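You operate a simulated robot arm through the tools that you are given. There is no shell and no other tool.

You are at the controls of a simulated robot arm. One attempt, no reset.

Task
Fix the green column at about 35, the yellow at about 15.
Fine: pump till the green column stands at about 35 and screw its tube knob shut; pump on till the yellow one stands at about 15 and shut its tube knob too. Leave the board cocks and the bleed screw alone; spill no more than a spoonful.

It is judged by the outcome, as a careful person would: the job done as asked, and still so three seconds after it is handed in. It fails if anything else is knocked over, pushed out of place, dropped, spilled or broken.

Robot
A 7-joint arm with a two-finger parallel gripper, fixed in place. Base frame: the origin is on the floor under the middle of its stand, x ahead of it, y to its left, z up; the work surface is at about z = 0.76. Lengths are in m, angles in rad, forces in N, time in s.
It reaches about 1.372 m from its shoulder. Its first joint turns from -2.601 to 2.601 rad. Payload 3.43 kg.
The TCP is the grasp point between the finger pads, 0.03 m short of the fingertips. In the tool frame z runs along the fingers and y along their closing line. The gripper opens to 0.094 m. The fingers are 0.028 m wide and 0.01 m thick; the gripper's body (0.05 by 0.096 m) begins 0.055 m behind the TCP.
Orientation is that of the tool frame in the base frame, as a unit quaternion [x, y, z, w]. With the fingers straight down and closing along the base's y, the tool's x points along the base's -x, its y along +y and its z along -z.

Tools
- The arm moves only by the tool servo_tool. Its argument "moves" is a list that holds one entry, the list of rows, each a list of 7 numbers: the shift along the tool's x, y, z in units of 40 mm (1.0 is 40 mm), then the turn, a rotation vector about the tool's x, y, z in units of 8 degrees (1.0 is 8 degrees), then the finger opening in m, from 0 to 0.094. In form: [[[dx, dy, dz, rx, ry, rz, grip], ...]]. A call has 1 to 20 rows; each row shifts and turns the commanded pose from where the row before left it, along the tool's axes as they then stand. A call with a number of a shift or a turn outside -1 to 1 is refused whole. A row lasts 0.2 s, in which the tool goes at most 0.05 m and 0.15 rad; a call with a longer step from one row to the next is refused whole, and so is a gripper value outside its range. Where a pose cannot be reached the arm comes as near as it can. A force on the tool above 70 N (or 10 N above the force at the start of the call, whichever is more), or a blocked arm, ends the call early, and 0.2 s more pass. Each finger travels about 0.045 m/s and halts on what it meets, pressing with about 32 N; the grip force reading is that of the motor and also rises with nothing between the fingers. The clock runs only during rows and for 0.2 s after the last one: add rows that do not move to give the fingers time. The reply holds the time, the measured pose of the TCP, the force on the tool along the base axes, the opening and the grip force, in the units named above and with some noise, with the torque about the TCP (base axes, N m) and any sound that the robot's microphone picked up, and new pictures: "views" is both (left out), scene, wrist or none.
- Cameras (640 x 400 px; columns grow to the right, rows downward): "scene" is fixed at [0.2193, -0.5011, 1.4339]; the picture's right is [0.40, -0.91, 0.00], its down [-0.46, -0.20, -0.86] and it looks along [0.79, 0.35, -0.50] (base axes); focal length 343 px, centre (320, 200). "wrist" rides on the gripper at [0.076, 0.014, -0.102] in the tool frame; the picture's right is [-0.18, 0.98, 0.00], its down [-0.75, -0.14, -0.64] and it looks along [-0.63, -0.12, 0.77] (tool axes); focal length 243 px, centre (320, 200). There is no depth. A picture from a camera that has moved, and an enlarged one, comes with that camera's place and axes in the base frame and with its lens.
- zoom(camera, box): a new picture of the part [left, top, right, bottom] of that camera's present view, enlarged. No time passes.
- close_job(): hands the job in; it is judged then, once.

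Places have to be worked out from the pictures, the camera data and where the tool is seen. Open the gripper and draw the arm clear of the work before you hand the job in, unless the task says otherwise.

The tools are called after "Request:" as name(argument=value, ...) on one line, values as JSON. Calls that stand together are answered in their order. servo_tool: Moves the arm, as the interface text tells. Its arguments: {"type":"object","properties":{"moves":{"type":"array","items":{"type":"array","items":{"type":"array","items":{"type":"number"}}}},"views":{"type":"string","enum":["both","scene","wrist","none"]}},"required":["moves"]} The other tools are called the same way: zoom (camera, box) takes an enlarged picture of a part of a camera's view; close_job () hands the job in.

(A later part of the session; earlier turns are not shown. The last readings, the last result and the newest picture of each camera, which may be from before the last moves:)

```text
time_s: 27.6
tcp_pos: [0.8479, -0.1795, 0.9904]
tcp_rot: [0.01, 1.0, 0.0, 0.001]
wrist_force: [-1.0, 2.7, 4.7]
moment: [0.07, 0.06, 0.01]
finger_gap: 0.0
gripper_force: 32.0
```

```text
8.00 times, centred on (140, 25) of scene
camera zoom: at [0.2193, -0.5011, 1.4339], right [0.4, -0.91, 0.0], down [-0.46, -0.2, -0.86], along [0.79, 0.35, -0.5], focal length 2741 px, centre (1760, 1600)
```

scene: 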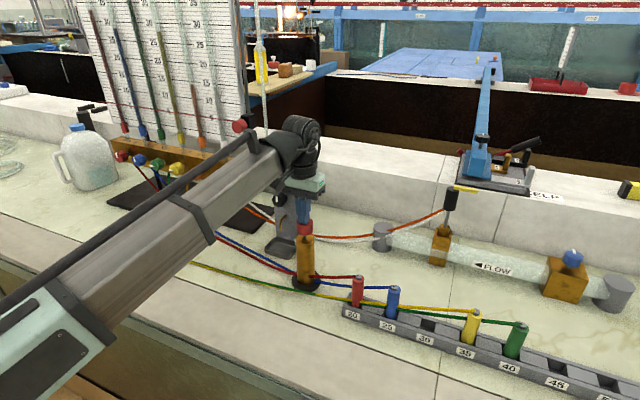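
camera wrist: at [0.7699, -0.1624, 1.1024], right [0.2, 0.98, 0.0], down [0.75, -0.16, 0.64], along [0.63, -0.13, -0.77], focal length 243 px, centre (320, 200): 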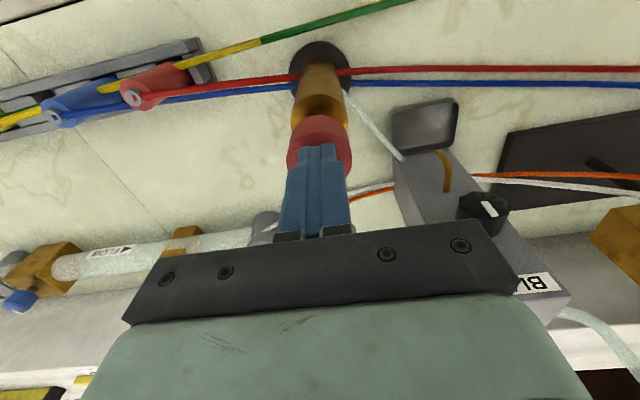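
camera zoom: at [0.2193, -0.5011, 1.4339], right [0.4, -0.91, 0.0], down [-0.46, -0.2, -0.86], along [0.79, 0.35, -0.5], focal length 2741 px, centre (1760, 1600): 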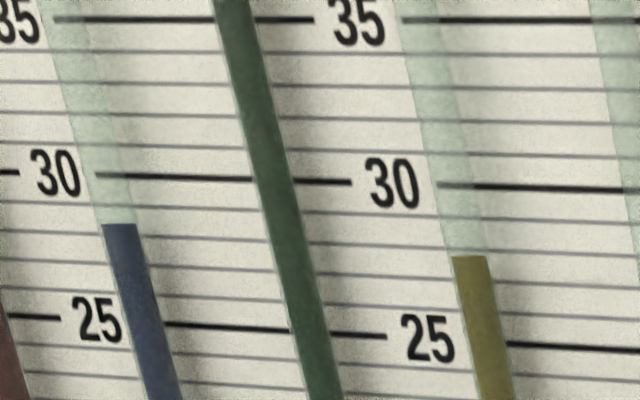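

Yellow ≈ 27.8, green still just off the top edge (>35.5). Another 4 mm.

Request:
servo_tool(moves=[[[0, 0, 0.1, 0, 0, 0, 0.0], [0, 0, 0, 0, 0, 0, 0.0], [0, 0, 0, 0, 0, 0, 0.0]]], views="scene")

Request:
zoom(camera="scene", box=[100, 0, 180, 50])

```text
time_s: 28.4
tcp_pos: [0.8478, -0.178, 0.9867]
tcp_rot: [0.009, 1.0, 0.0, 0.002]
wrist_force: [-1.1, -2.5, 4.8]
moment: [-0.05, 0.11, 0.05]
finger_gap: 0.0003
gripper_force: 32.1
```

scene: 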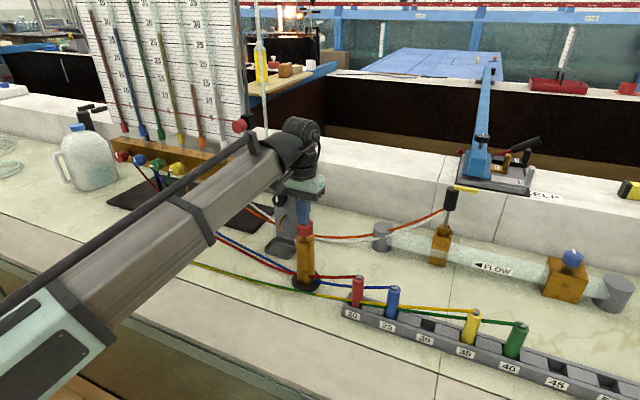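

```text
8.00 times, centred on (140, 25) of scene
camera zoom: at [0.2193, -0.5011, 1.4339], right [0.4, -0.91, 0.0], down [-0.46, -0.2, -0.86], along [0.79, 0.35, -0.5], focal length 2741 px, centre (1760, 1600)
```

zoom: 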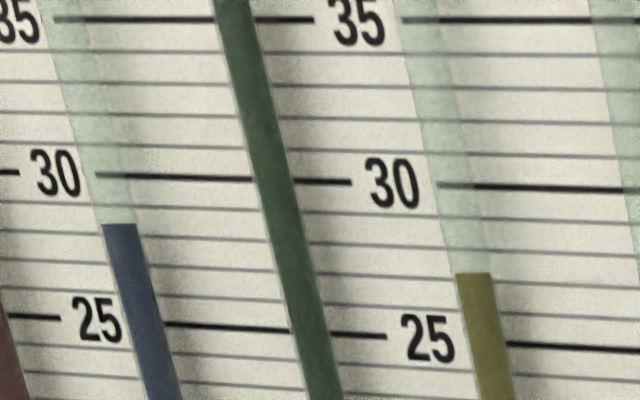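

Yellow ≈ 27.2; re-reading the earlier wrist picture the green-yellow difference is about 8.4, so green ≈ 35.6. I push 3 mm more to bring green into view at 35.

Request:
servo_tool(moves=[[[0, 0, 0.09, 0, 0, 0, 0.0], [0, 0, 0, 0, 0, 0, 0.0], [0, 0, 0, 0, 0, 0, 0.0]]], views="scene")

Request:
zoom(camera="scene", box=[100, 0, 180, 50])

```text
time_s: 29.2
tcp_pos: [0.8482, -0.1784, 0.9828]
tcp_rot: [0.01, 1.0, 0.0, 0.001]
wrist_force: [2.9, -1.6, 6.3]
moment: [-0.05, -0.03, 0.04]
finger_gap: 0.0001
gripper_force: 32.0
```

scene: 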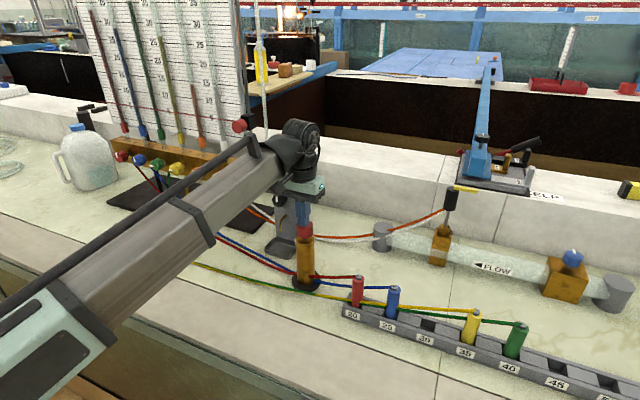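

```text
8.00 times, centred on (140, 25) of scene
camera zoom: at [0.2193, -0.5011, 1.4339], right [0.4, -0.91, 0.0], down [-0.46, -0.2, -0.86], along [0.79, 0.35, -0.5], focal length 2741 px, centre (1760, 1600)
```

zoom: 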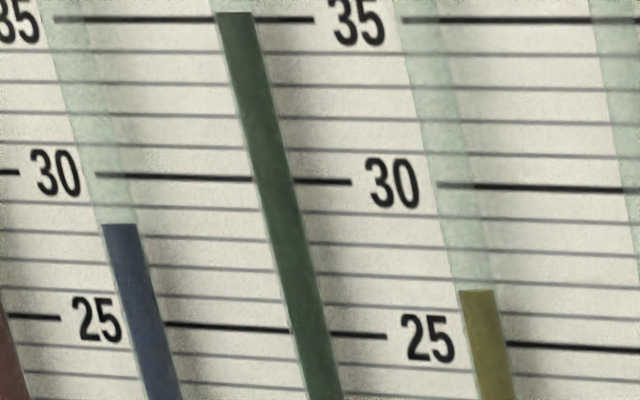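

Green now reads ≈35.2 against the 35 line at eye level (no parallax there), yellow ≈26.6. I lift off the pump, confirm the level holds, and travel toward the green tube knob at x≈0.85.

Request:
servo_tool(moves=[[[0, 0, -0.5, 0, 0, 0, 0.0], [0, 0, -0.5, 0, 0, 0, 0.0], [0, 0, -0.6, 0, 0, 0, 0.0], [0, 0.3, 0, 0, 0, 0, 0.0], [0, 0.8, 0, 0, 0, 0, 0.0], [0, 1, 0, 0, 0, 0, 0.0], [0, 1, 0, 0, 0, 0, 0.0], [0, 1, 0, 0, 0, 0, 0.0], [0, 1, 0, 0, 0, 0, 0.0], [0, 1, 0, 0, 0, 0, 0.0], [0, 1, 0, 0, 0, 0, 0.0], [0, 1, 0, 0, 0, 0, 0.0], [0, 1, 0, 0, 0, 0, 0.0], [0, 1, 0, 0, 0, 0, 0.0]]], views="both")

Request:
zoom(camera="scene", box=[100, 0, 180, 50])

```text
time_s: 32.2
tcp_pos: [0.853, 0.2251, 1.0487]
tcp_rot: [0.011, 1.0, 0.0, 0.002]
wrist_force: [-1.0, -0.3, -0.8]
moment: [0.02, 0.01, 0.01]
finger_gap: 0.0
gripper_force: 31.8
camera wrist: at [0.7756, 0.2406, 1.15], right [0.2, 0.98, 0.0], down [0.75, -0.16, 0.64], along [0.63, -0.13, -0.77], focal length 243 px, centre (320, 200)
```

scene: 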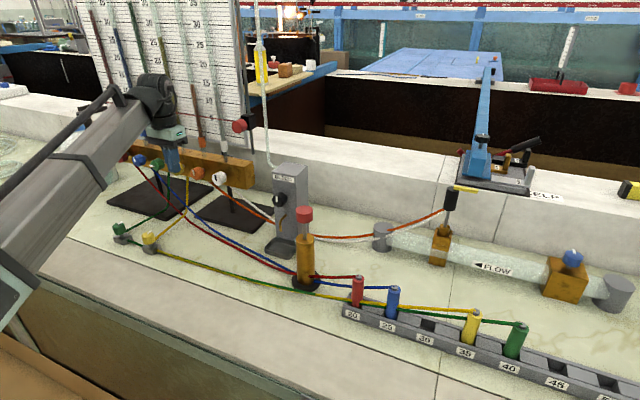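
wrist: 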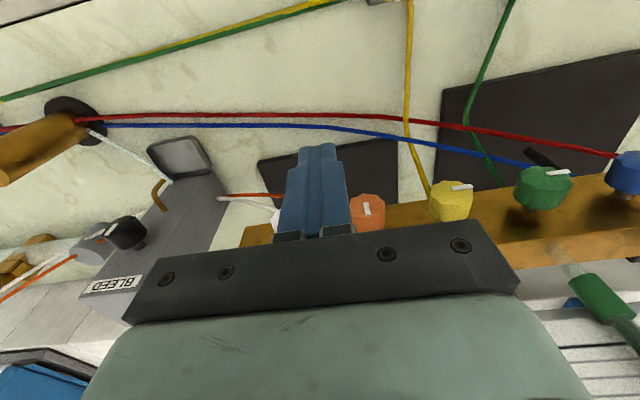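

```text
8.00 times, centred on (140, 25) of scene
camera zoom: at [0.2193, -0.5011, 1.4339], right [0.4, -0.91, 0.0], down [-0.46, -0.2, -0.86], along [0.79, 0.35, -0.5], focal length 2741 px, centre (1760, 1600)
```

zoom: 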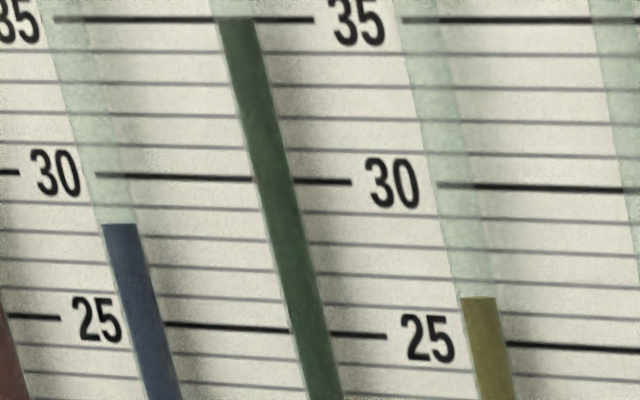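

Green stands right at 35.0 and yellow at 26.5, holding. I move on over the green tube knob at (0.783, 0.443), opening the fingers to 0.07.

Request:
servo_tool(moves=[[[0, 1, 0, 0, 0, 0, 0.07], [0, 1, 0, 0, 0, 0, 0.07], [0, 1, 0, 0, 0, 0, 0.07], [0.3, 1, 0, 0, 0, 0, 0.07], [0.4, 0.9, 0.3, 0, 0, 0, 0.07], [0.5, 0.5, 0.5, 0, 0, 0, 0.07], [0.5, 0, 0.7, 0, 0, 0, 0.07], [0, 0, 0.7, 0, 0, 0, 0.07]]], views="both")

```text
time_s: 34.0
tcp_pos: [0.7914, 0.439, 0.9558]
tcp_rot: [0.01, 1.0, 0.0, 0.001]
wrist_force: [0.0, 0.4, -0.4]
moment: [-0.01, 0.03, -0.02]
finger_gap: 0.0703
gripper_force: 0.1
camera wrist: at [0.7146, 0.4565, 1.0579], right [0.2, 0.98, 0.0], down [0.75, -0.16, 0.64], along [0.63, -0.13, -0.77], focal length 243 px, centre (320, 200)
```

scene: 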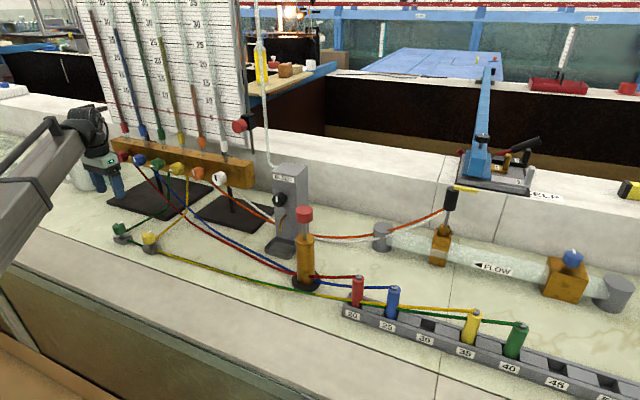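
wrist: 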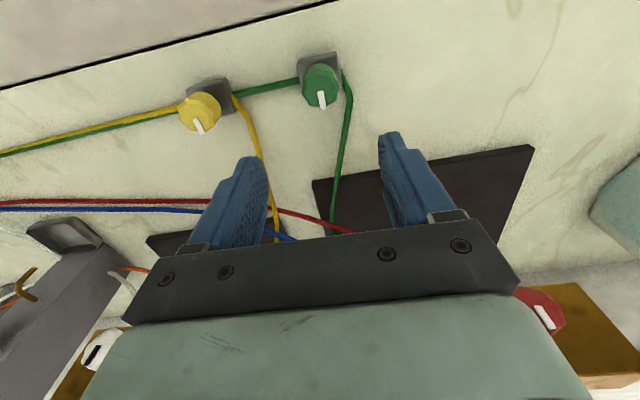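

The green knob shows at about (0.778, 0.444). I centre above it and descend to z≈0.875 (tips ~0.845, still above the knob) for a closer look.

Request:
servo_tool(moves=[[[0.3, 0.12, 0.5, 0, 0, 0, 0.07], [0, 0, 0.5, 0, 0, 0, 0.07], [0, 0, 0.5, 0, 0, 0, 0.07], [0, 0, 0.5, 0, 0, 0, 0.07]]], views="both")

Request:
zoom(camera="wrist", box=[220, 60, 430, 220])

Request:
zoom(camera="scene", box=[80, 180, 180, 260])

```text
time_s: 35.0
tcp_pos: [0.78, 0.4462, 0.8779]
tcp_rot: [0.01, 1.0, 0.0, 0.001]
wrist_force: [0.5, -0.3, -0.9]
moment: [0.02, 0.03, -0.03]
finger_gap: 0.0699
gripper_force: 0.0
camera wrist: at [0.703, 0.4625, 0.9794], right [0.2, 0.98, 0.0], down [0.75, -0.16, 0.64], along [0.63, -0.13, -0.77], focal length 243 px, centre (320, 200)
```

scene: 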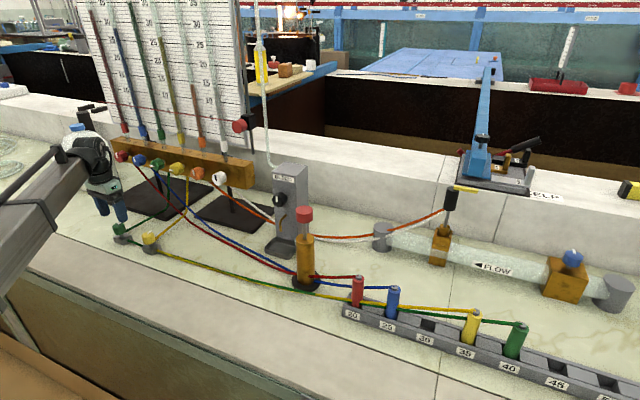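
wrist: 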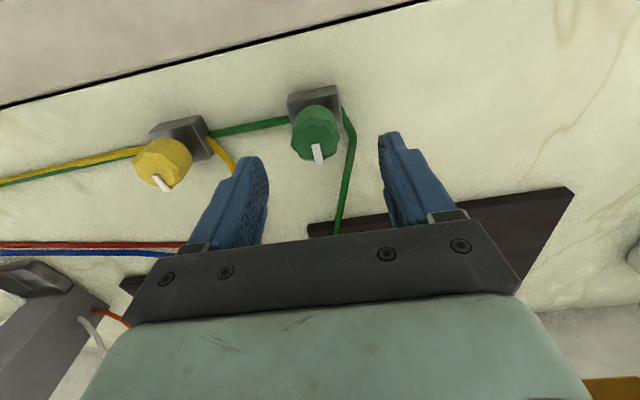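

```text
2.50 times, centred on (325, 140) of wrist
camera zoom: at [0.703, 0.4625, 0.9794], right [0.2, 0.98, 0.0], down [0.75, -0.16, 0.64], along [0.63, -0.13, -0.77], focal length 606 px, centre (308, 350)
```

zoom: 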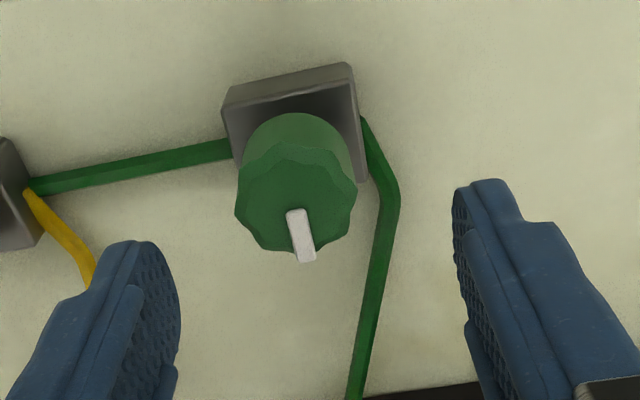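

```text
5.00 times, centred on (130, 220) of scene
camera zoom: at [0.2193, -0.5011, 1.4339], right [0.4, -0.91, 0.0], down [-0.46, -0.2, -0.86], along [0.79, 0.35, -0.5], focal length 1713 px, centre (1270, 100)
```

zoom: 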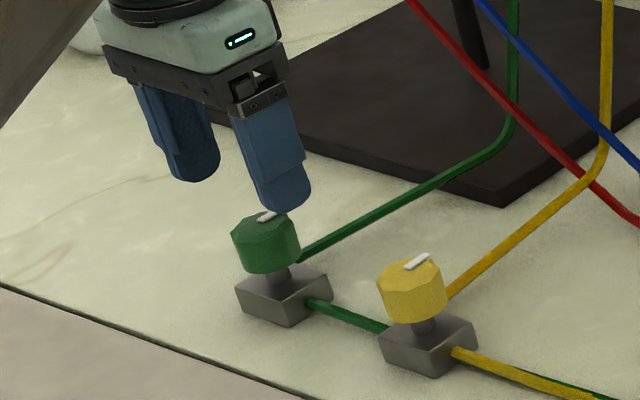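

The tool is centred on the green knob (its pointer shows clearly). I descend to TCP z≈0.82 so the fingers straddle the knob, without closing yet, and check.

Request:
servo_tool(moves=[[[0, -0.04, 0.5, 0, 0, 0, 0.07], [0, 0, 0.5, 0, 0, 0, 0.07], [0, 0, 0.4, 0, 0, 0, 0.07], [0, 0, 0, 0, 0, 0, 0.07]]], views="both")

Request:
zoom(camera="wrist", box=[220, 60, 430, 240])

Request:
zoom(camera="scene", box=[80, 180, 180, 260])

```text
time_s: 36.0
tcp_pos: [0.7794, 0.4423, 0.8219]
tcp_rot: [0.009, 1.0, 0.0, 0.001]
wrist_force: [-0.1, -0.8, -0.2]
moment: [-0.02, 0.02, 0.01]
finger_gap: 0.0701
gripper_force: 0.0
camera wrist: at [0.7023, 0.4593, 0.9237], right [0.2, 0.98, 0.0], down [0.75, -0.16, 0.64], along [0.63, -0.13, -0.77], focal length 243 px, centre (320, 200)
```

scene: 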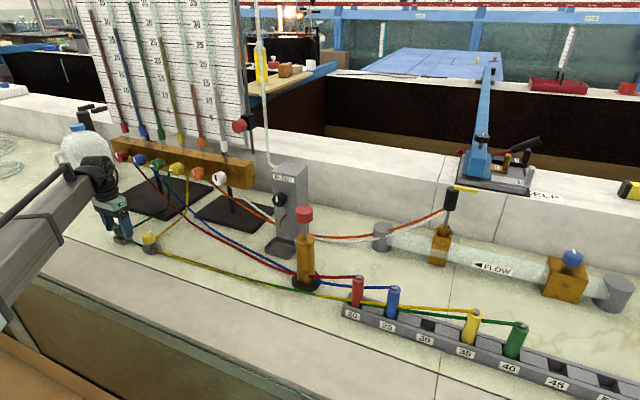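
wrist: 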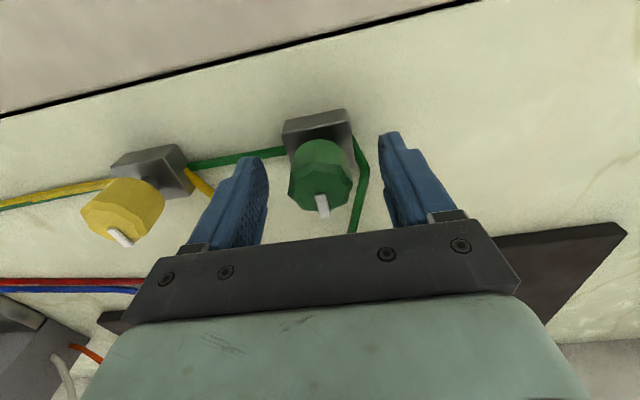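

```text
2.22 times, centred on (325, 150) of wrist
camera zoom: at [0.7023, 0.4593, 0.9237], right [0.2, 0.98, 0.0], down [0.75, -0.16, 0.64], along [0.63, -0.13, -0.77], focal length 539 px, centre (309, 311)
```

zoom: 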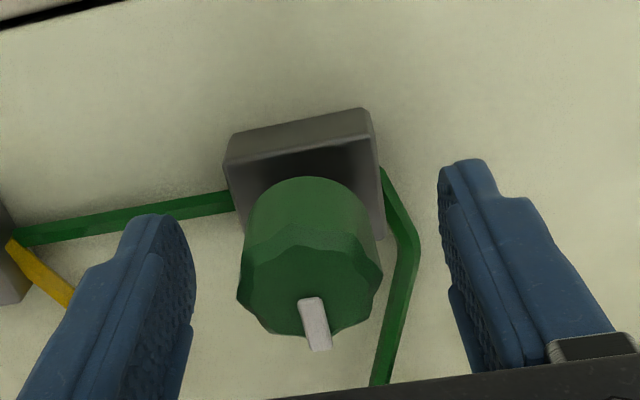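

```text
5.00 times, centred on (130, 220) of scene
camera zoom: at [0.2193, -0.5011, 1.4339], right [0.4, -0.91, 0.0], down [-0.46, -0.2, -0.86], along [0.79, 0.35, -0.5], focal length 1713 px, centre (1270, 100)
```

zoom: 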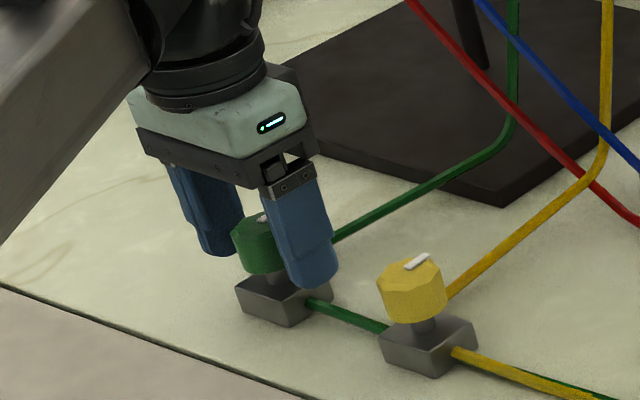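

The fingers straddle the green knob evenly. I close on it and check the grip before turning.

Request:
servo_tool(moves=[[[0.05, 0, 0, 0, 0, 0, 0.03], [0, 0, 0, 0, 0, 0, 0.02], [0, 0, 0, 0, 0, 0, 0.02], [0, 0, 0, 0, 0, 0, 0.02]]], views="both")

Request:
zoom(camera="scene", box=[100, 0, 180, 50])

Request:
zoom(camera="wrist", box=[220, 60, 430, 240])

```text
time_s: 37.0
tcp_pos: [0.7786, 0.4426, 0.8229]
tcp_rot: [0.011, 1.0, -0.001, 0.001]
wrist_force: [1.4, -10.9, -1.3]
moment: [0.11, -0.03, -0.02]
finger_gap: 0.0339
gripper_force: 44.7
camera wrist: at [0.7012, 0.4593, 0.9236], right [0.2, 0.98, 0.0], down [0.75, -0.16, 0.64], along [0.63, -0.13, -0.77], focal length 243 px, centre (320, 200)
```

scene: 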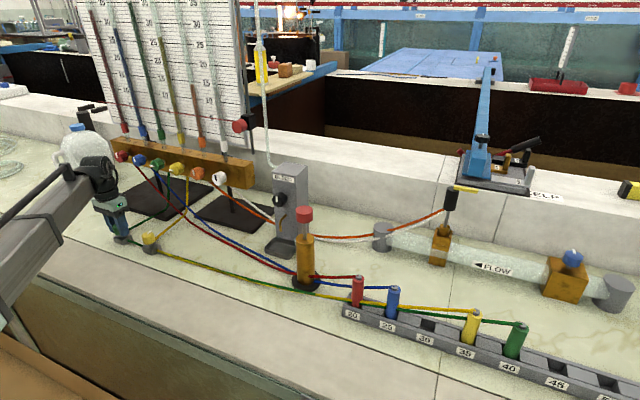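
wrist: 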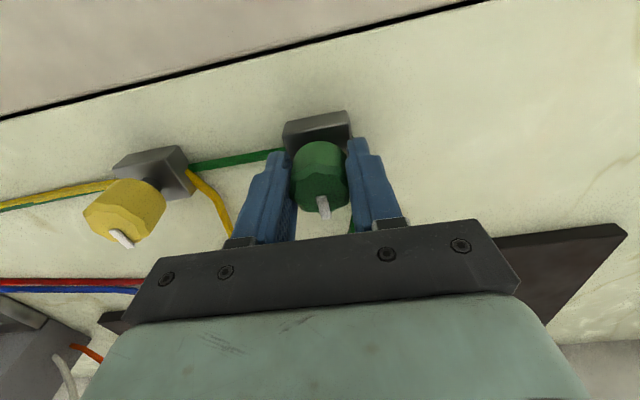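

```text
8.00 times, centred on (140, 25) of scene
camera zoom: at [0.2193, -0.5011, 1.4339], right [0.4, -0.91, 0.0], down [-0.46, -0.2, -0.86], along [0.79, 0.35, -0.5], focal length 2741 px, centre (1760, 1600)
```

zoom: 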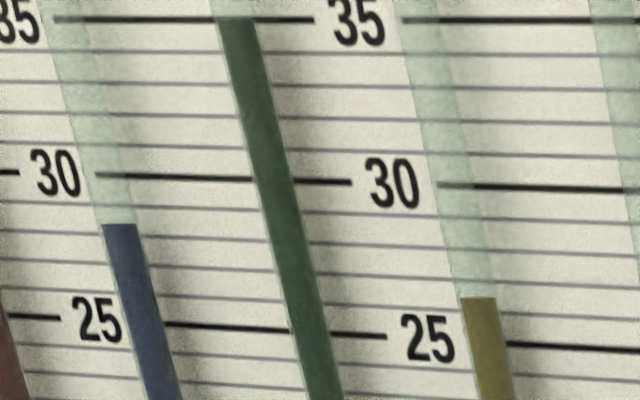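

```text
2.22 times, centred on (325, 150) of wrist
camera zoom: at [0.7012, 0.4593, 0.9236], right [0.2, 0.98, 0.0], down [0.75, -0.16, 0.64], along [0.63, -0.13, -0.77], focal length 539 px, centre (309, 311)
```

zoom: 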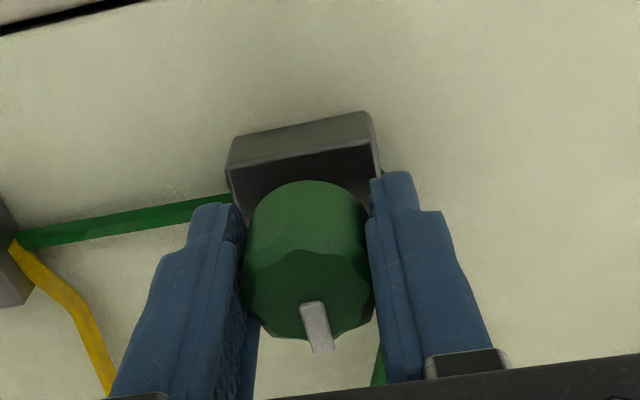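

Gripped at a 0.034 m gap with a ~11 N side load to -y, so I shift 2 mm that way to relieve it, then turn clockwise (seen from above) 40° and look.

Request:
servo_tool(moves=[[[0, -0.05, 0, 0, 0, 0, 0.02], [0, 0, 0, 0, 0, 0.5, 0.02], [0, 0, 0, 0, 0, 1, 0.02], [0, 0, 0, 0, 0, 1, 0.02], [0, 0, 0, 0, 0, 1, 0.02], [0, 0, 0, 0, 0, 1, 0.02], [0, 0, 0, 0, 0, 0.5, 0.02]]], views="both")

Request:
zoom(camera="wrist", box=[220, 60, 430, 240])

Request:
zoom(camera="scene", box=[100, 0, 180, 50])

```text
time_s: 38.6
tcp_pos: [0.7788, 0.4438, 0.8223]
tcp_rot: [0.353, 0.936, 0.0, 0.0]
wrist_force: [3.9, -19.1, 2.4]
moment: [-0.07, 0.27, 0.48]
finger_gap: 0.0339
gripper_force: 42.5
camera wrist: at [0.7297, 0.5056, 0.9246], right [0.79, 0.62, 0.0], down [0.47, -0.6, 0.64], along [0.4, -0.51, -0.77], focal length 243 px, centre (320, 200)
```

scene: 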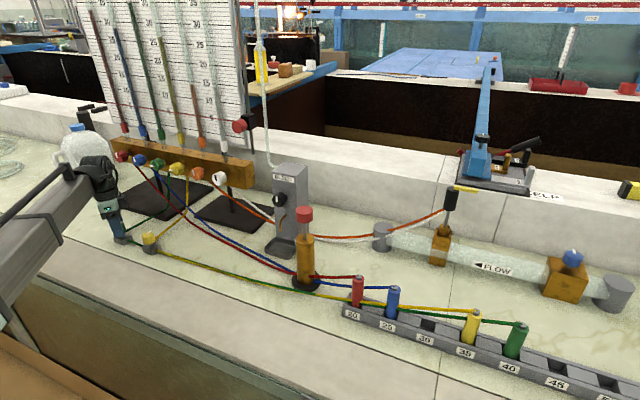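
wrist: 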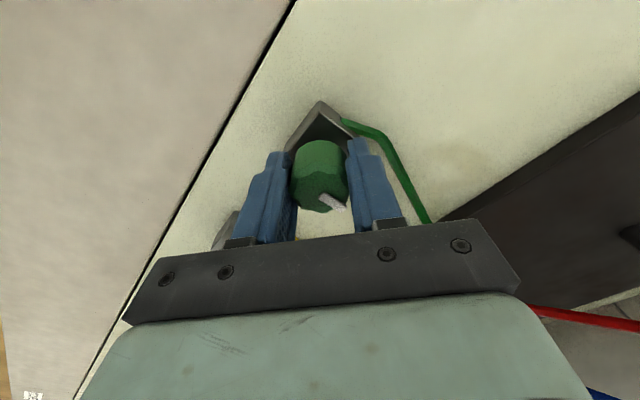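

```text
2.22 times, centred on (325, 150) of wrist
camera zoom: at [0.7297, 0.5056, 0.9246], right [0.79, 0.62, 0.0], down [0.47, -0.6, 0.64], along [0.4, -0.51, -0.77], focal length 539 px, centre (309, 311)
```

zoom: 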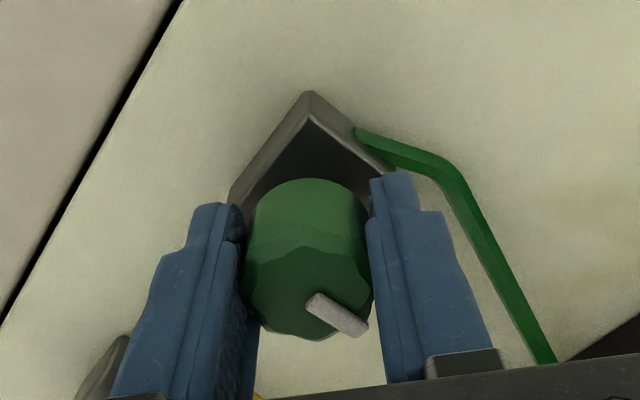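

```text
8.00 times, centred on (140, 25) of scene
camera zoom: at [0.2193, -0.5011, 1.4339], right [0.4, -0.91, 0.0], down [-0.46, -0.2, -0.86], along [0.79, 0.35, -0.5], focal length 2741 px, centre (1760, 1600)
```

zoom: 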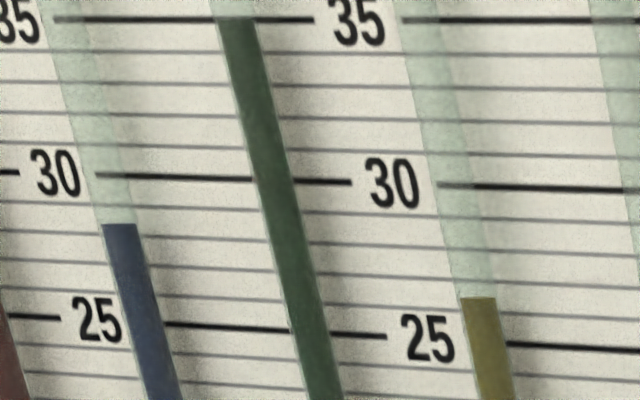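

The tool turned 41° but the knob's pointer still points along +x: the fingers slipped with ~0.48 Nm resisting, and the side load is -19 N, so the grip is off-centre. I ease the tool 3 mm toward -y while turning a little back, to see how the knob responds.

Request:
servo_tool(moves=[[[0, 0, 0, 0, 0, -0.6, 0.02], [0, 0, 0, 0, 0, -0.6, 0.02], [0, 0, 0, 0, 0, -0.6, 0.02]]], views="both")

Request:
zoom(camera="wrist", box=[220, 60, 430, 240])

```text
time_s: 39.4
tcp_pos: [0.7784, 0.4432, 0.8226]
tcp_rot: [0.231, 0.973, -0.001, 0.001]
wrist_force: [1.9, -20.0, 5.9]
moment: [-0.03, 0.25, -0.03]
finger_gap: 0.034
gripper_force: 44.6
camera wrist: at [0.7157, 0.4912, 0.9246], right [0.61, 0.8, 0.0], down [0.61, -0.46, 0.64], along [0.51, -0.39, -0.77], focal length 243 px, centre (320, 200)
```

scene: 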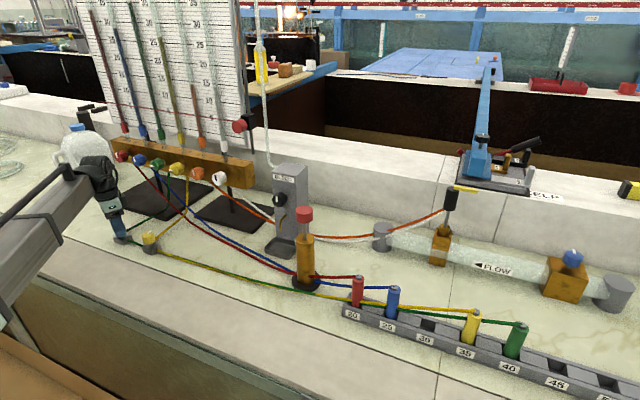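
wrist: 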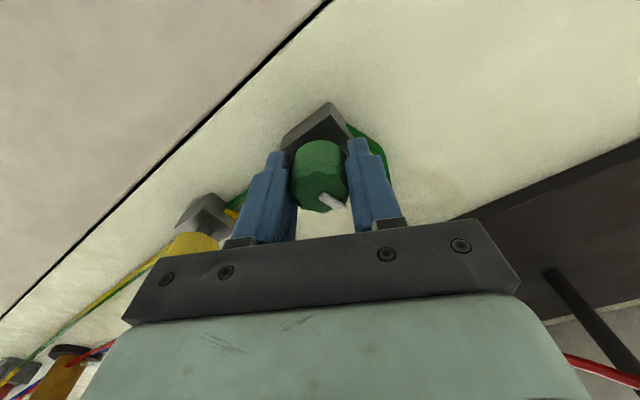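

```text
2.22 times, centred on (325, 150) of wrist
camera zoom: at [0.7157, 0.4912, 0.9246], right [0.61, 0.8, 0.0], down [0.61, -0.46, 0.64], along [0.51, -0.39, -0.77], focal length 539 px, centre (309, 311)
```

zoom: 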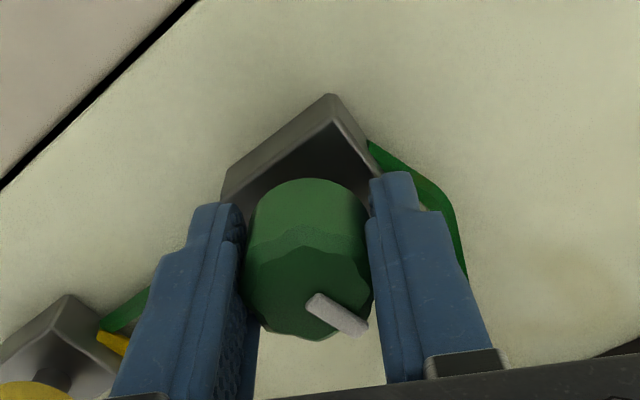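

The knob followed the tool freely ~14° counter-clockwise (pointer fixed in the camera frame, hardly any torque), while clockwise it was against a hard stop. Since the tube is open now at that clockwise stop, shut must be the other way; I check the levels before going further.

Request:
zoom(camera="scene", box=[100, 0, 180, 50])

Request:
zoom(camera="scene", box=[80, 190, 180, 260])

```text
8.00 times, centred on (140, 25) of scene
camera zoom: at [0.2193, -0.5011, 1.4339], right [0.4, -0.91, 0.0], down [-0.46, -0.2, -0.86], along [0.79, 0.35, -0.5], focal length 2741 px, centre (1760, 1600)
```

zoom: 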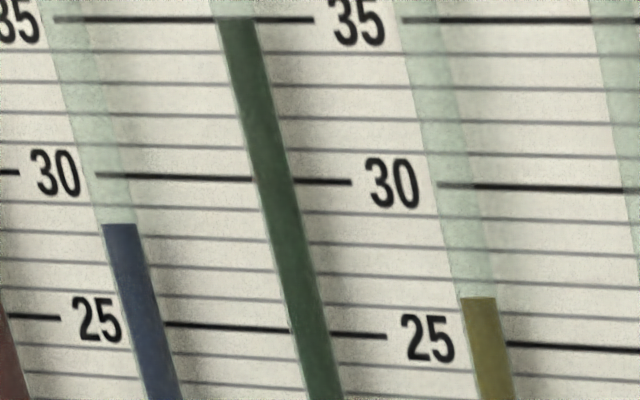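

```text
5.71 times, centred on (130, 225) of scene
camera zoom: at [0.2193, -0.5011, 1.4339], right [0.4, -0.91, 0.0], down [-0.46, -0.2, -0.86], along [0.79, 0.35, -0.5], focal length 1958 px, centre (1406, 57)
```

zoom: 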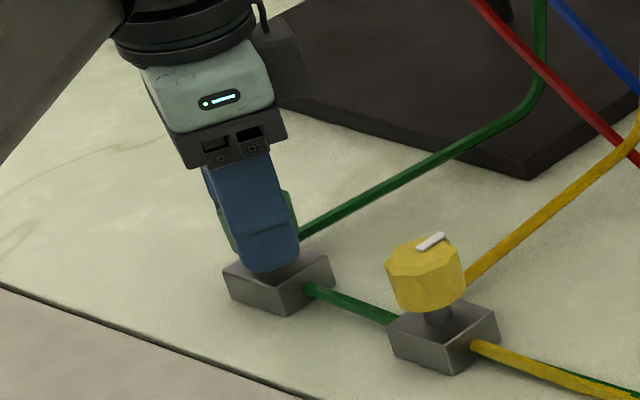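

Level still 35.0, nothing spilled. I relieve the side load with a 3 mm shift to -y and read the force.

Request:
servo_tool(moves=[[[-0.034, -0.067, 0, 0, 0, 0, 0.02], [0, 0, 0, 0, 0, 0, 0.02]]], views="none")

```text
time_s: 40.0
tcp_pos: [0.7788, 0.4441, 0.8228]
tcp_rot: [0.23, 0.973, 0.002, 0.001]
wrist_force: [1.8, 5.4, 7.4]
moment: [-1.21, -0.66, 0.01]
finger_gap: 0.0338
gripper_force: 45.4
```

Side load is now small (+5 N). I turn counter-clockwise in 8° rows for 80° and look at the pointer, torque and level.

Request:
servo_tool(moves=[[[0.01, 0.02, -0.02, 0, 0, -0.5, 0.02], [0, 0, 0, 0, 0, -1, 0.02], [0, 0, 0, 0, 0, -1, 0.02], [0, 0, 0, 0, 0, -1, 0.02], [0, 0, 0, 0, 0, -1, 0.02], [0, 0, 0, 0, 0, -1, 0.02], [0, 0, 0, 0, 0, -1, 0.02], [0, 0, 0, 0, 0, -1, 0.02], [0, 0, 0, 0, 0, -1, 0.02], [0, 0, 0, 0, 0, -1, 0.02]]], views="both")

Request:
zoom(camera="wrist", box=[220, 60, 430, 240])

Request:
zoom(camera="scene", box=[100, 0, 180, 50])

```text
time_s: 42.2
tcp_pos: [0.7786, 0.4408, 0.8227]
tcp_rot: [-0.418, 0.909, -0.002, 0.0]
wrist_force: [13.1, -4.2, -11.1]
moment: [1.17, -0.49, -0.06]
finger_gap: 0.034
gripper_force: 45.0
camera wrist: at [0.7172, 0.3936, 0.9247], right [-0.63, 0.78, 0.0], down [0.6, 0.48, 0.64], along [0.5, 0.4, -0.77], focal length 243 px, centre (320, 200)
```

scene: 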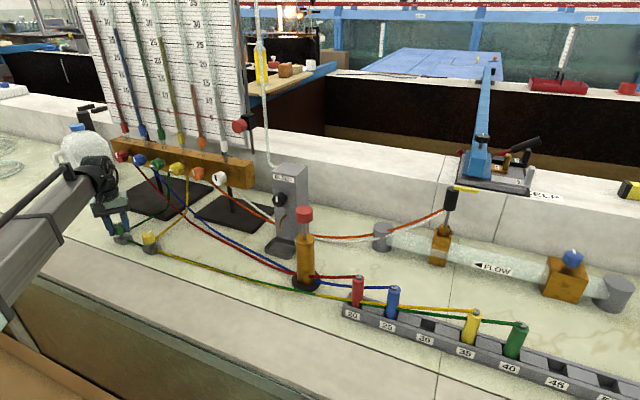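
wrist: 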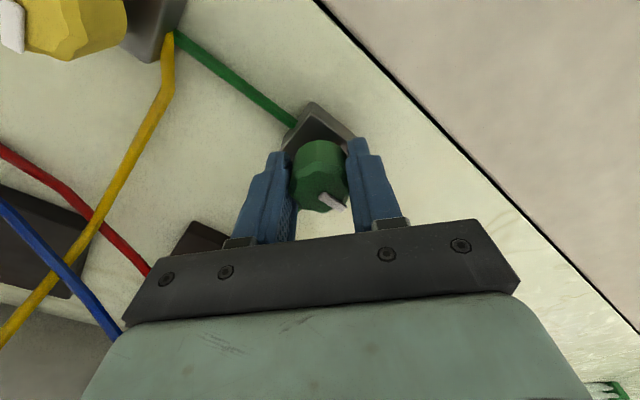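

```text
2.22 times, centred on (325, 150) of wrist
camera zoom: at [0.7172, 0.3936, 0.9247], right [-0.63, 0.78, 0.0], down [0.6, 0.48, 0.64], along [0.5, 0.4, -0.77], focal length 539 px, centre (309, 311)
```

zoom: 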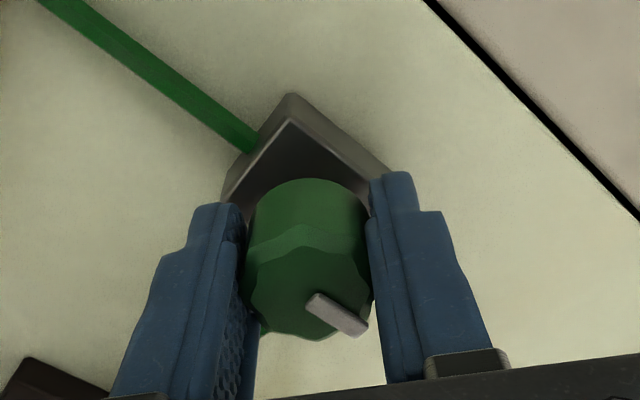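

```text
8.00 times, centred on (140, 25) of scene
camera zoom: at [0.2193, -0.5011, 1.4339], right [0.4, -0.91, 0.0], down [-0.46, -0.2, -0.86], along [0.79, 0.35, -0.5], focal length 2741 px, centre (1760, 1600)
```

zoom: 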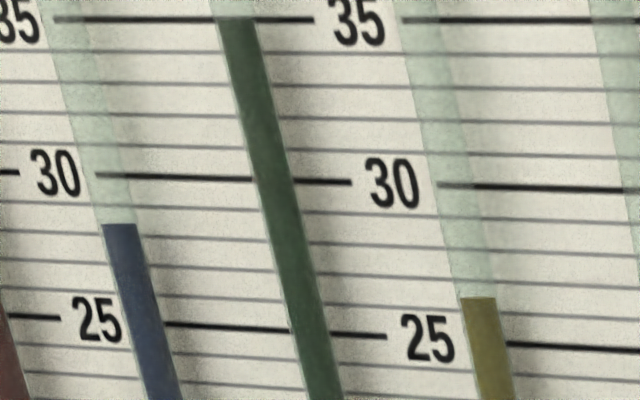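

The knob follows 90° counter-clockwise now with no torque, level unchanged. I keep turning the same way, with a tiny downward easing for the -11 N pull, watching for the stop.

Request:
servo_tool(moves=[[[0, 0, 0.015, 0, 0, -1, 0.02], [0, 0, 0, 0, 0, -1, 0.02], [0, 0, 0, 0, 0, -1, 0.02], [0, 0, 0, 0, 0, -1, 0.02], [0, 0, 0, 0, 0, -1, 0.02]]], views="both")

Request:
zoom(camera="wrist", box=[220, 60, 430, 240])

```text
time_s: 43.4
tcp_pos: [0.7808, 0.4404, 0.8213]
tcp_rot: [-0.703, 0.711, -0.002, 0.002]
wrist_force: [28.9, -9.5, 10.2]
moment: [0.28, 0.47, -0.64]
finger_gap: 0.0341
gripper_force: 44.7
camera wrist: at [0.7634, 0.3657, 0.9241], right [-0.98, 0.2, 0.0], down [0.15, 0.75, 0.64], along [0.13, 0.63, -0.77], focal length 243 px, centre (320, 200)
```

scene: 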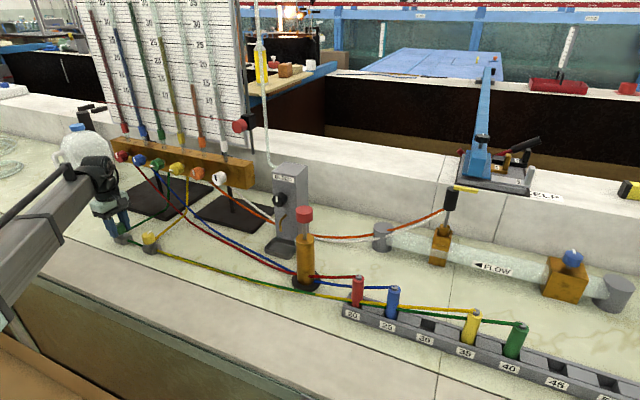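
wrist: 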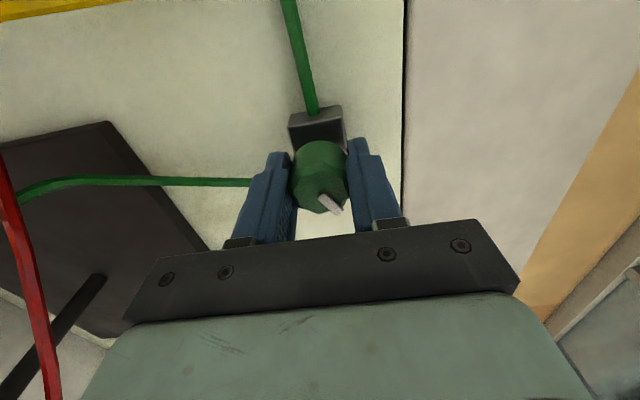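

```text
2.22 times, centred on (325, 150) of wrist
camera zoom: at [0.7634, 0.3657, 0.9241], right [-0.98, 0.2, 0.0], down [0.15, 0.75, 0.64], along [0.13, 0.63, -0.77], focal length 539 px, centre (309, 311)
```

zoom: 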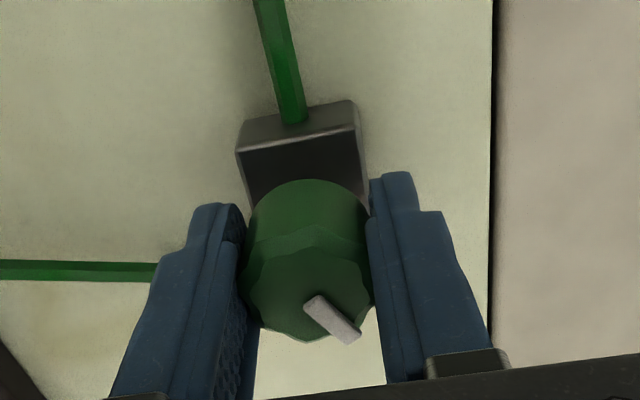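

The tool is at -89° yaw, the pointer has reached about 114° from its start and a -0.64 Nm resisting torque with slight slip shows it has hit the other stop. I open the fingers gently and check the knob stays there.

Request:
servo_tool(moves=[[[0, 0, 0, 0, 0, 0.3, 0.07], [0, 0, 0, 0, 0, 0, 0.07], [0, 0, 0, 0, 0, 0, 0.07], [0, 0, -0.5, 0, 0, 0, 0.07], [0, 0, -0.7, 0, 0, 0, 0.07], [0, 0, -0.7, 0, 0, 0, 0.07]]], views="both")

Request:
zoom(camera="wrist", box=[220, 40, 430, 220])

Request:
zoom(camera="scene", box=[80, 190, 180, 260])

Request:
zoom(camera="scene", box=[100, 0, 180, 50])

```text
time_s: 44.8
tcp_pos: [0.7787, 0.4427, 0.8964]
tcp_rot: [-0.688, 0.726, -0.001, 0.001]
wrist_force: [-0.1, 0.1, -0.8]
moment: [0.0, 0.03, 0.05]
finger_gap: 0.0699
gripper_force: 0.0
camera wrist: at [0.7595, 0.3687, 0.9989], right [-0.97, 0.24, 0.0], down [0.18, 0.74, 0.64], along [0.15, 0.62, -0.77], focal length 243 px, centre (320, 200)
```

scene: 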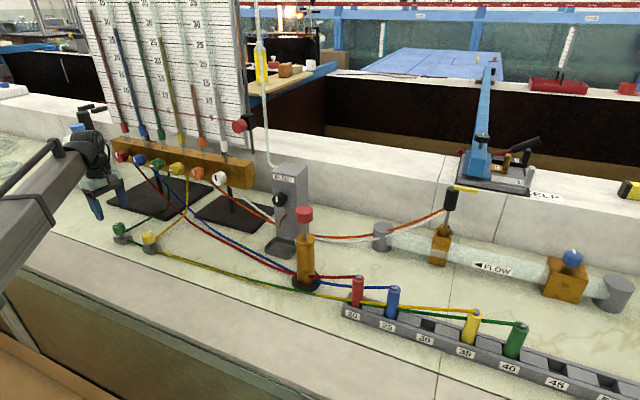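
wrist: 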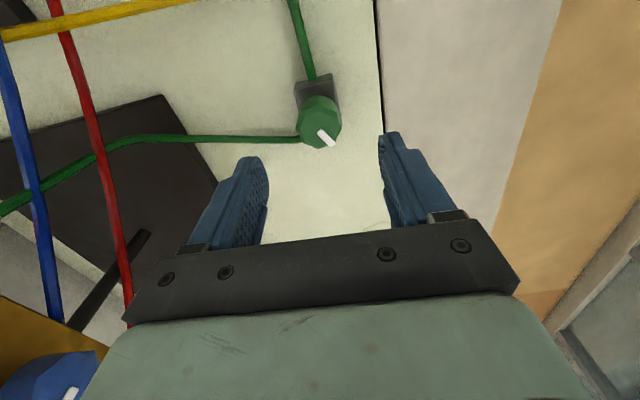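

```text
2.22 times, centred on (325, 130) of wrist
camera zoom: at [0.7595, 0.3687, 0.9989], right [-0.97, 0.24, 0.0], down [0.18, 0.74, 0.64], along [0.15, 0.62, -0.77], focal length 539 px, centre (309, 356)
```

zoom: 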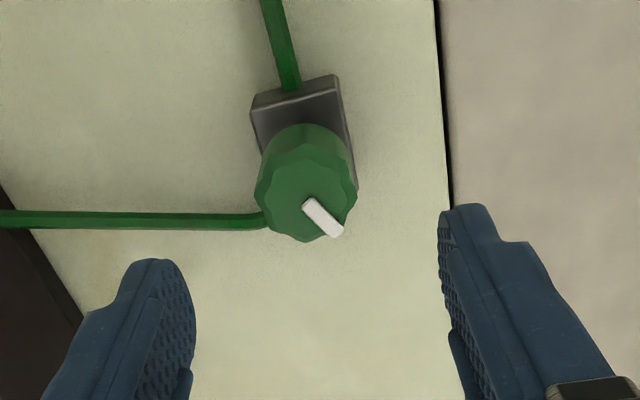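

```text
5.71 times, centred on (130, 225) of scene
camera zoom: at [0.2193, -0.5011, 1.4339], right [0.4, -0.91, 0.0], down [-0.46, -0.2, -0.86], along [0.79, 0.35, -0.5], focal length 1958 px, centre (1406, 57)
```

zoom: 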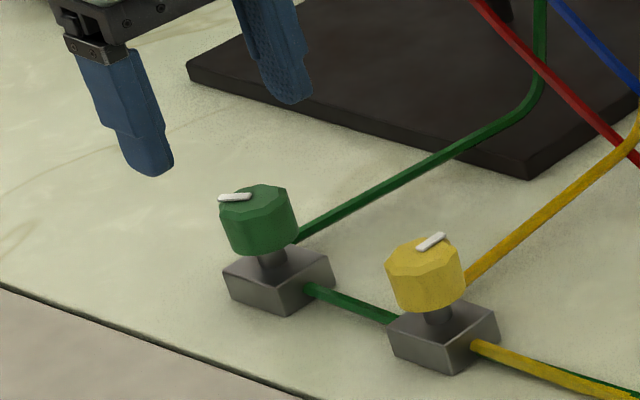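

```text
8.00 times, centred on (140, 25) of scene
camera zoom: at [0.2193, -0.5011, 1.4339], right [0.4, -0.91, 0.0], down [-0.46, -0.2, -0.86], along [0.79, 0.35, -0.5], focal length 2741 px, centre (1760, 1600)
```

zoom: 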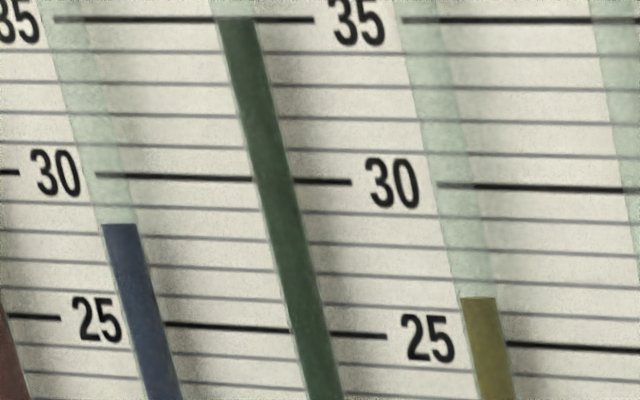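

The green knob stays at its stop (pointer ~114° round) and green reads 35.0, nothing moved. I raise the hand, unwind the yaw, and start back toward the pump.

Request:
servo_tool(moves=[[[0, 0, -0.93, 0, 0, 1, 0.0], [0, 0, -0.93, 0, 0, 1, 0.0], [0, 0, -0.93, 0, 0, 1, 0.0], [0, 0, -0.93, 0, 0, 1, 0.0], [0, 0, 0, 0, 0, 1, 0.0], [0, 0, 0, 0, 0, 1, 0.0], [0, 0, 0, 0, 0, 1, 0.0], [0, 0, 0, 0, 0, 1, 0.0], [0, 0, 0, 0, 0, 1, 0.0], [0, 0, 0, 0, 0, 1, 0.0], [0, 0, 0, 0, 0, 0.85, 0.0], [-0.8, -0.5, 0, 0, 0, 0, 0.0], [-0.8, -0.8, 0, 0, 0, 0, 0.0], [-0.1, -1, 0, 0, 0, 0, 0.0], [0, -1, 0, 0, 0, 0, 0.0], [0, -1, 0, 0, 0, 0, 0.0], [0, -1, 0, 0, 0, 0, 0.0], [0, -1, 0, 0, 0, 0, 0.0]]], views="scene")

```text
time_s: 48.6
tcp_pos: [0.847, 0.1878, 1.0456]
tcp_rot: [0.0, 1.0, -0.001, 0.0]
wrist_force: [0.6, 0.6, 0.4]
moment: [0.0, 0.0, -0.01]
finger_gap: 0.0002
gripper_force: 31.3
```

scene: 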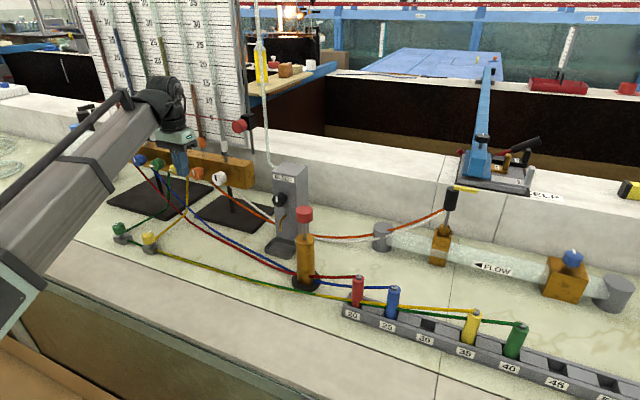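

On course at (0.847, 0.188, 1.046). I continue to above the pump cap at y = -0.178.

Request:
servo_tool(moves=[[[0, -1, 0, 0, 0, 0, 0.0], [0, -1, 0, 0, 0, 0, 0.0], [0, -1, 0, 0, 0, 0, 0.0], [0, -1, 0, 0, 0, 0, 0.0], [0, -1, 0, 0, 0, 0, 0.0], [0, -1, 0, 0, 0, 0, 0.0], [0, -1, 0, 0, 0, 0, 0.0], [0, -1, 0, 0, 0, 0, 0.0], [0, -0.8, 0, 0, 0, 0, 0.0], [0, -0.35, 0, 0, 0, 0, 0.0], [0, 0, 0, 0, 0, 0, 0.0]]], views="both")

Request:
zoom(camera="scene", box=[80, 0, 260, 112])

Request:
zoom(camera="scene", box=[265, 170, 345, 300])

```text
time_s: 51.0
tcp_pos: [0.8474, -0.1759, 1.0459]
tcp_rot: [-0.001, 1.0, 0.0, 0.001]
wrist_force: [0.7, 0.6, -0.2]
moment: [-0.03, 0.0, -0.02]
finger_gap: 0.0
gripper_force: 32.4
camera wrist: at [0.7697, -0.1603, 1.1491], right [0.18, 0.98, 0.0], down [0.75, -0.14, 0.64], along [0.63, -0.12, -0.77], focal length 243 px, centre (320, 200)
```

scene: 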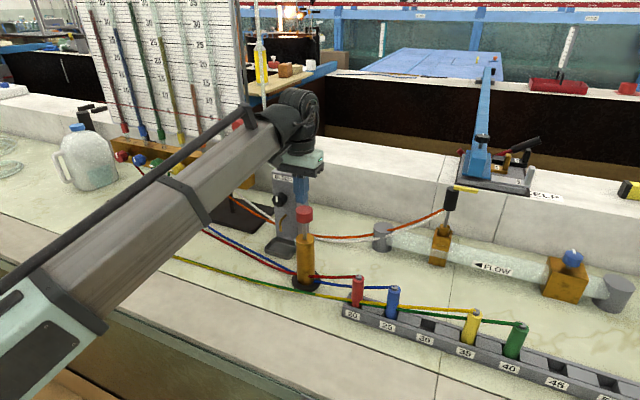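
wrist: 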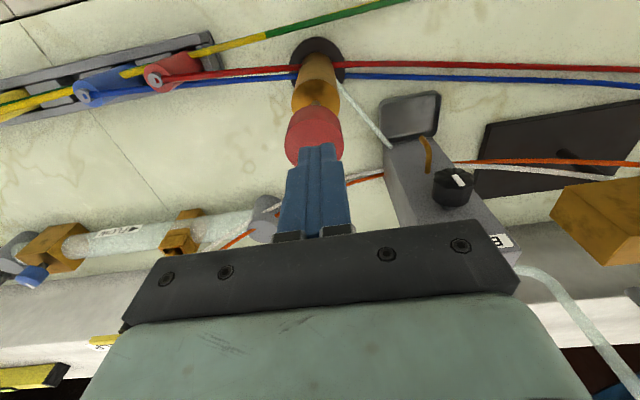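

```text
3.56 times, centred on (170, 56) of scene
camera zoom: at [0.2193, -0.5011, 1.4339], right [0.4, -0.91, 0.0], down [-0.46, -0.2, -0.86], along [0.79, 0.35, -0.5], focal length 1218 px, centre (853, 712)
```

zoom: 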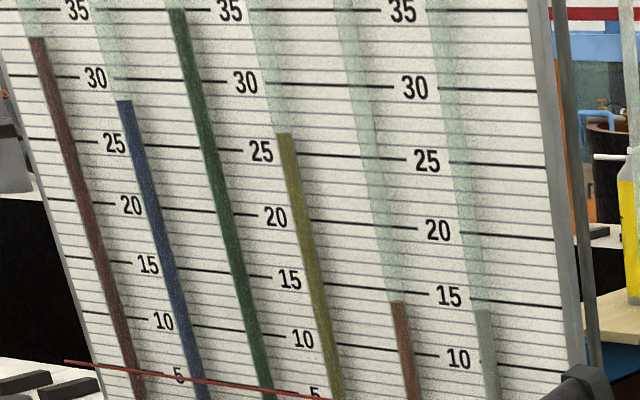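

```text
3.08 times, centred on (305, 235) of scene
camera zoom: at [0.2193, -0.5011, 1.4339], right [0.4, -0.91, 0.0], down [-0.46, -0.2, -0.86], along [0.79, 0.35, -0.5], focal length 1054 px, centre (366, 92)
```

zoom: 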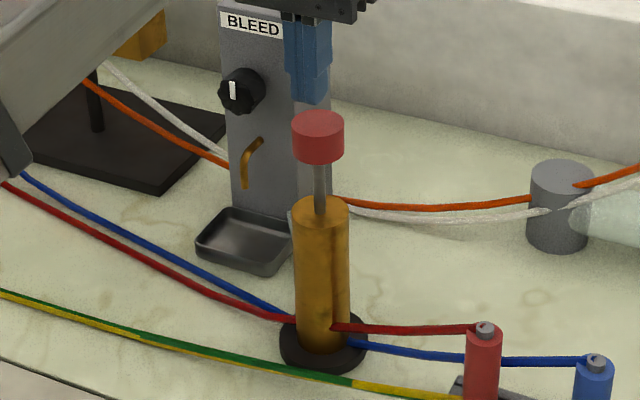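

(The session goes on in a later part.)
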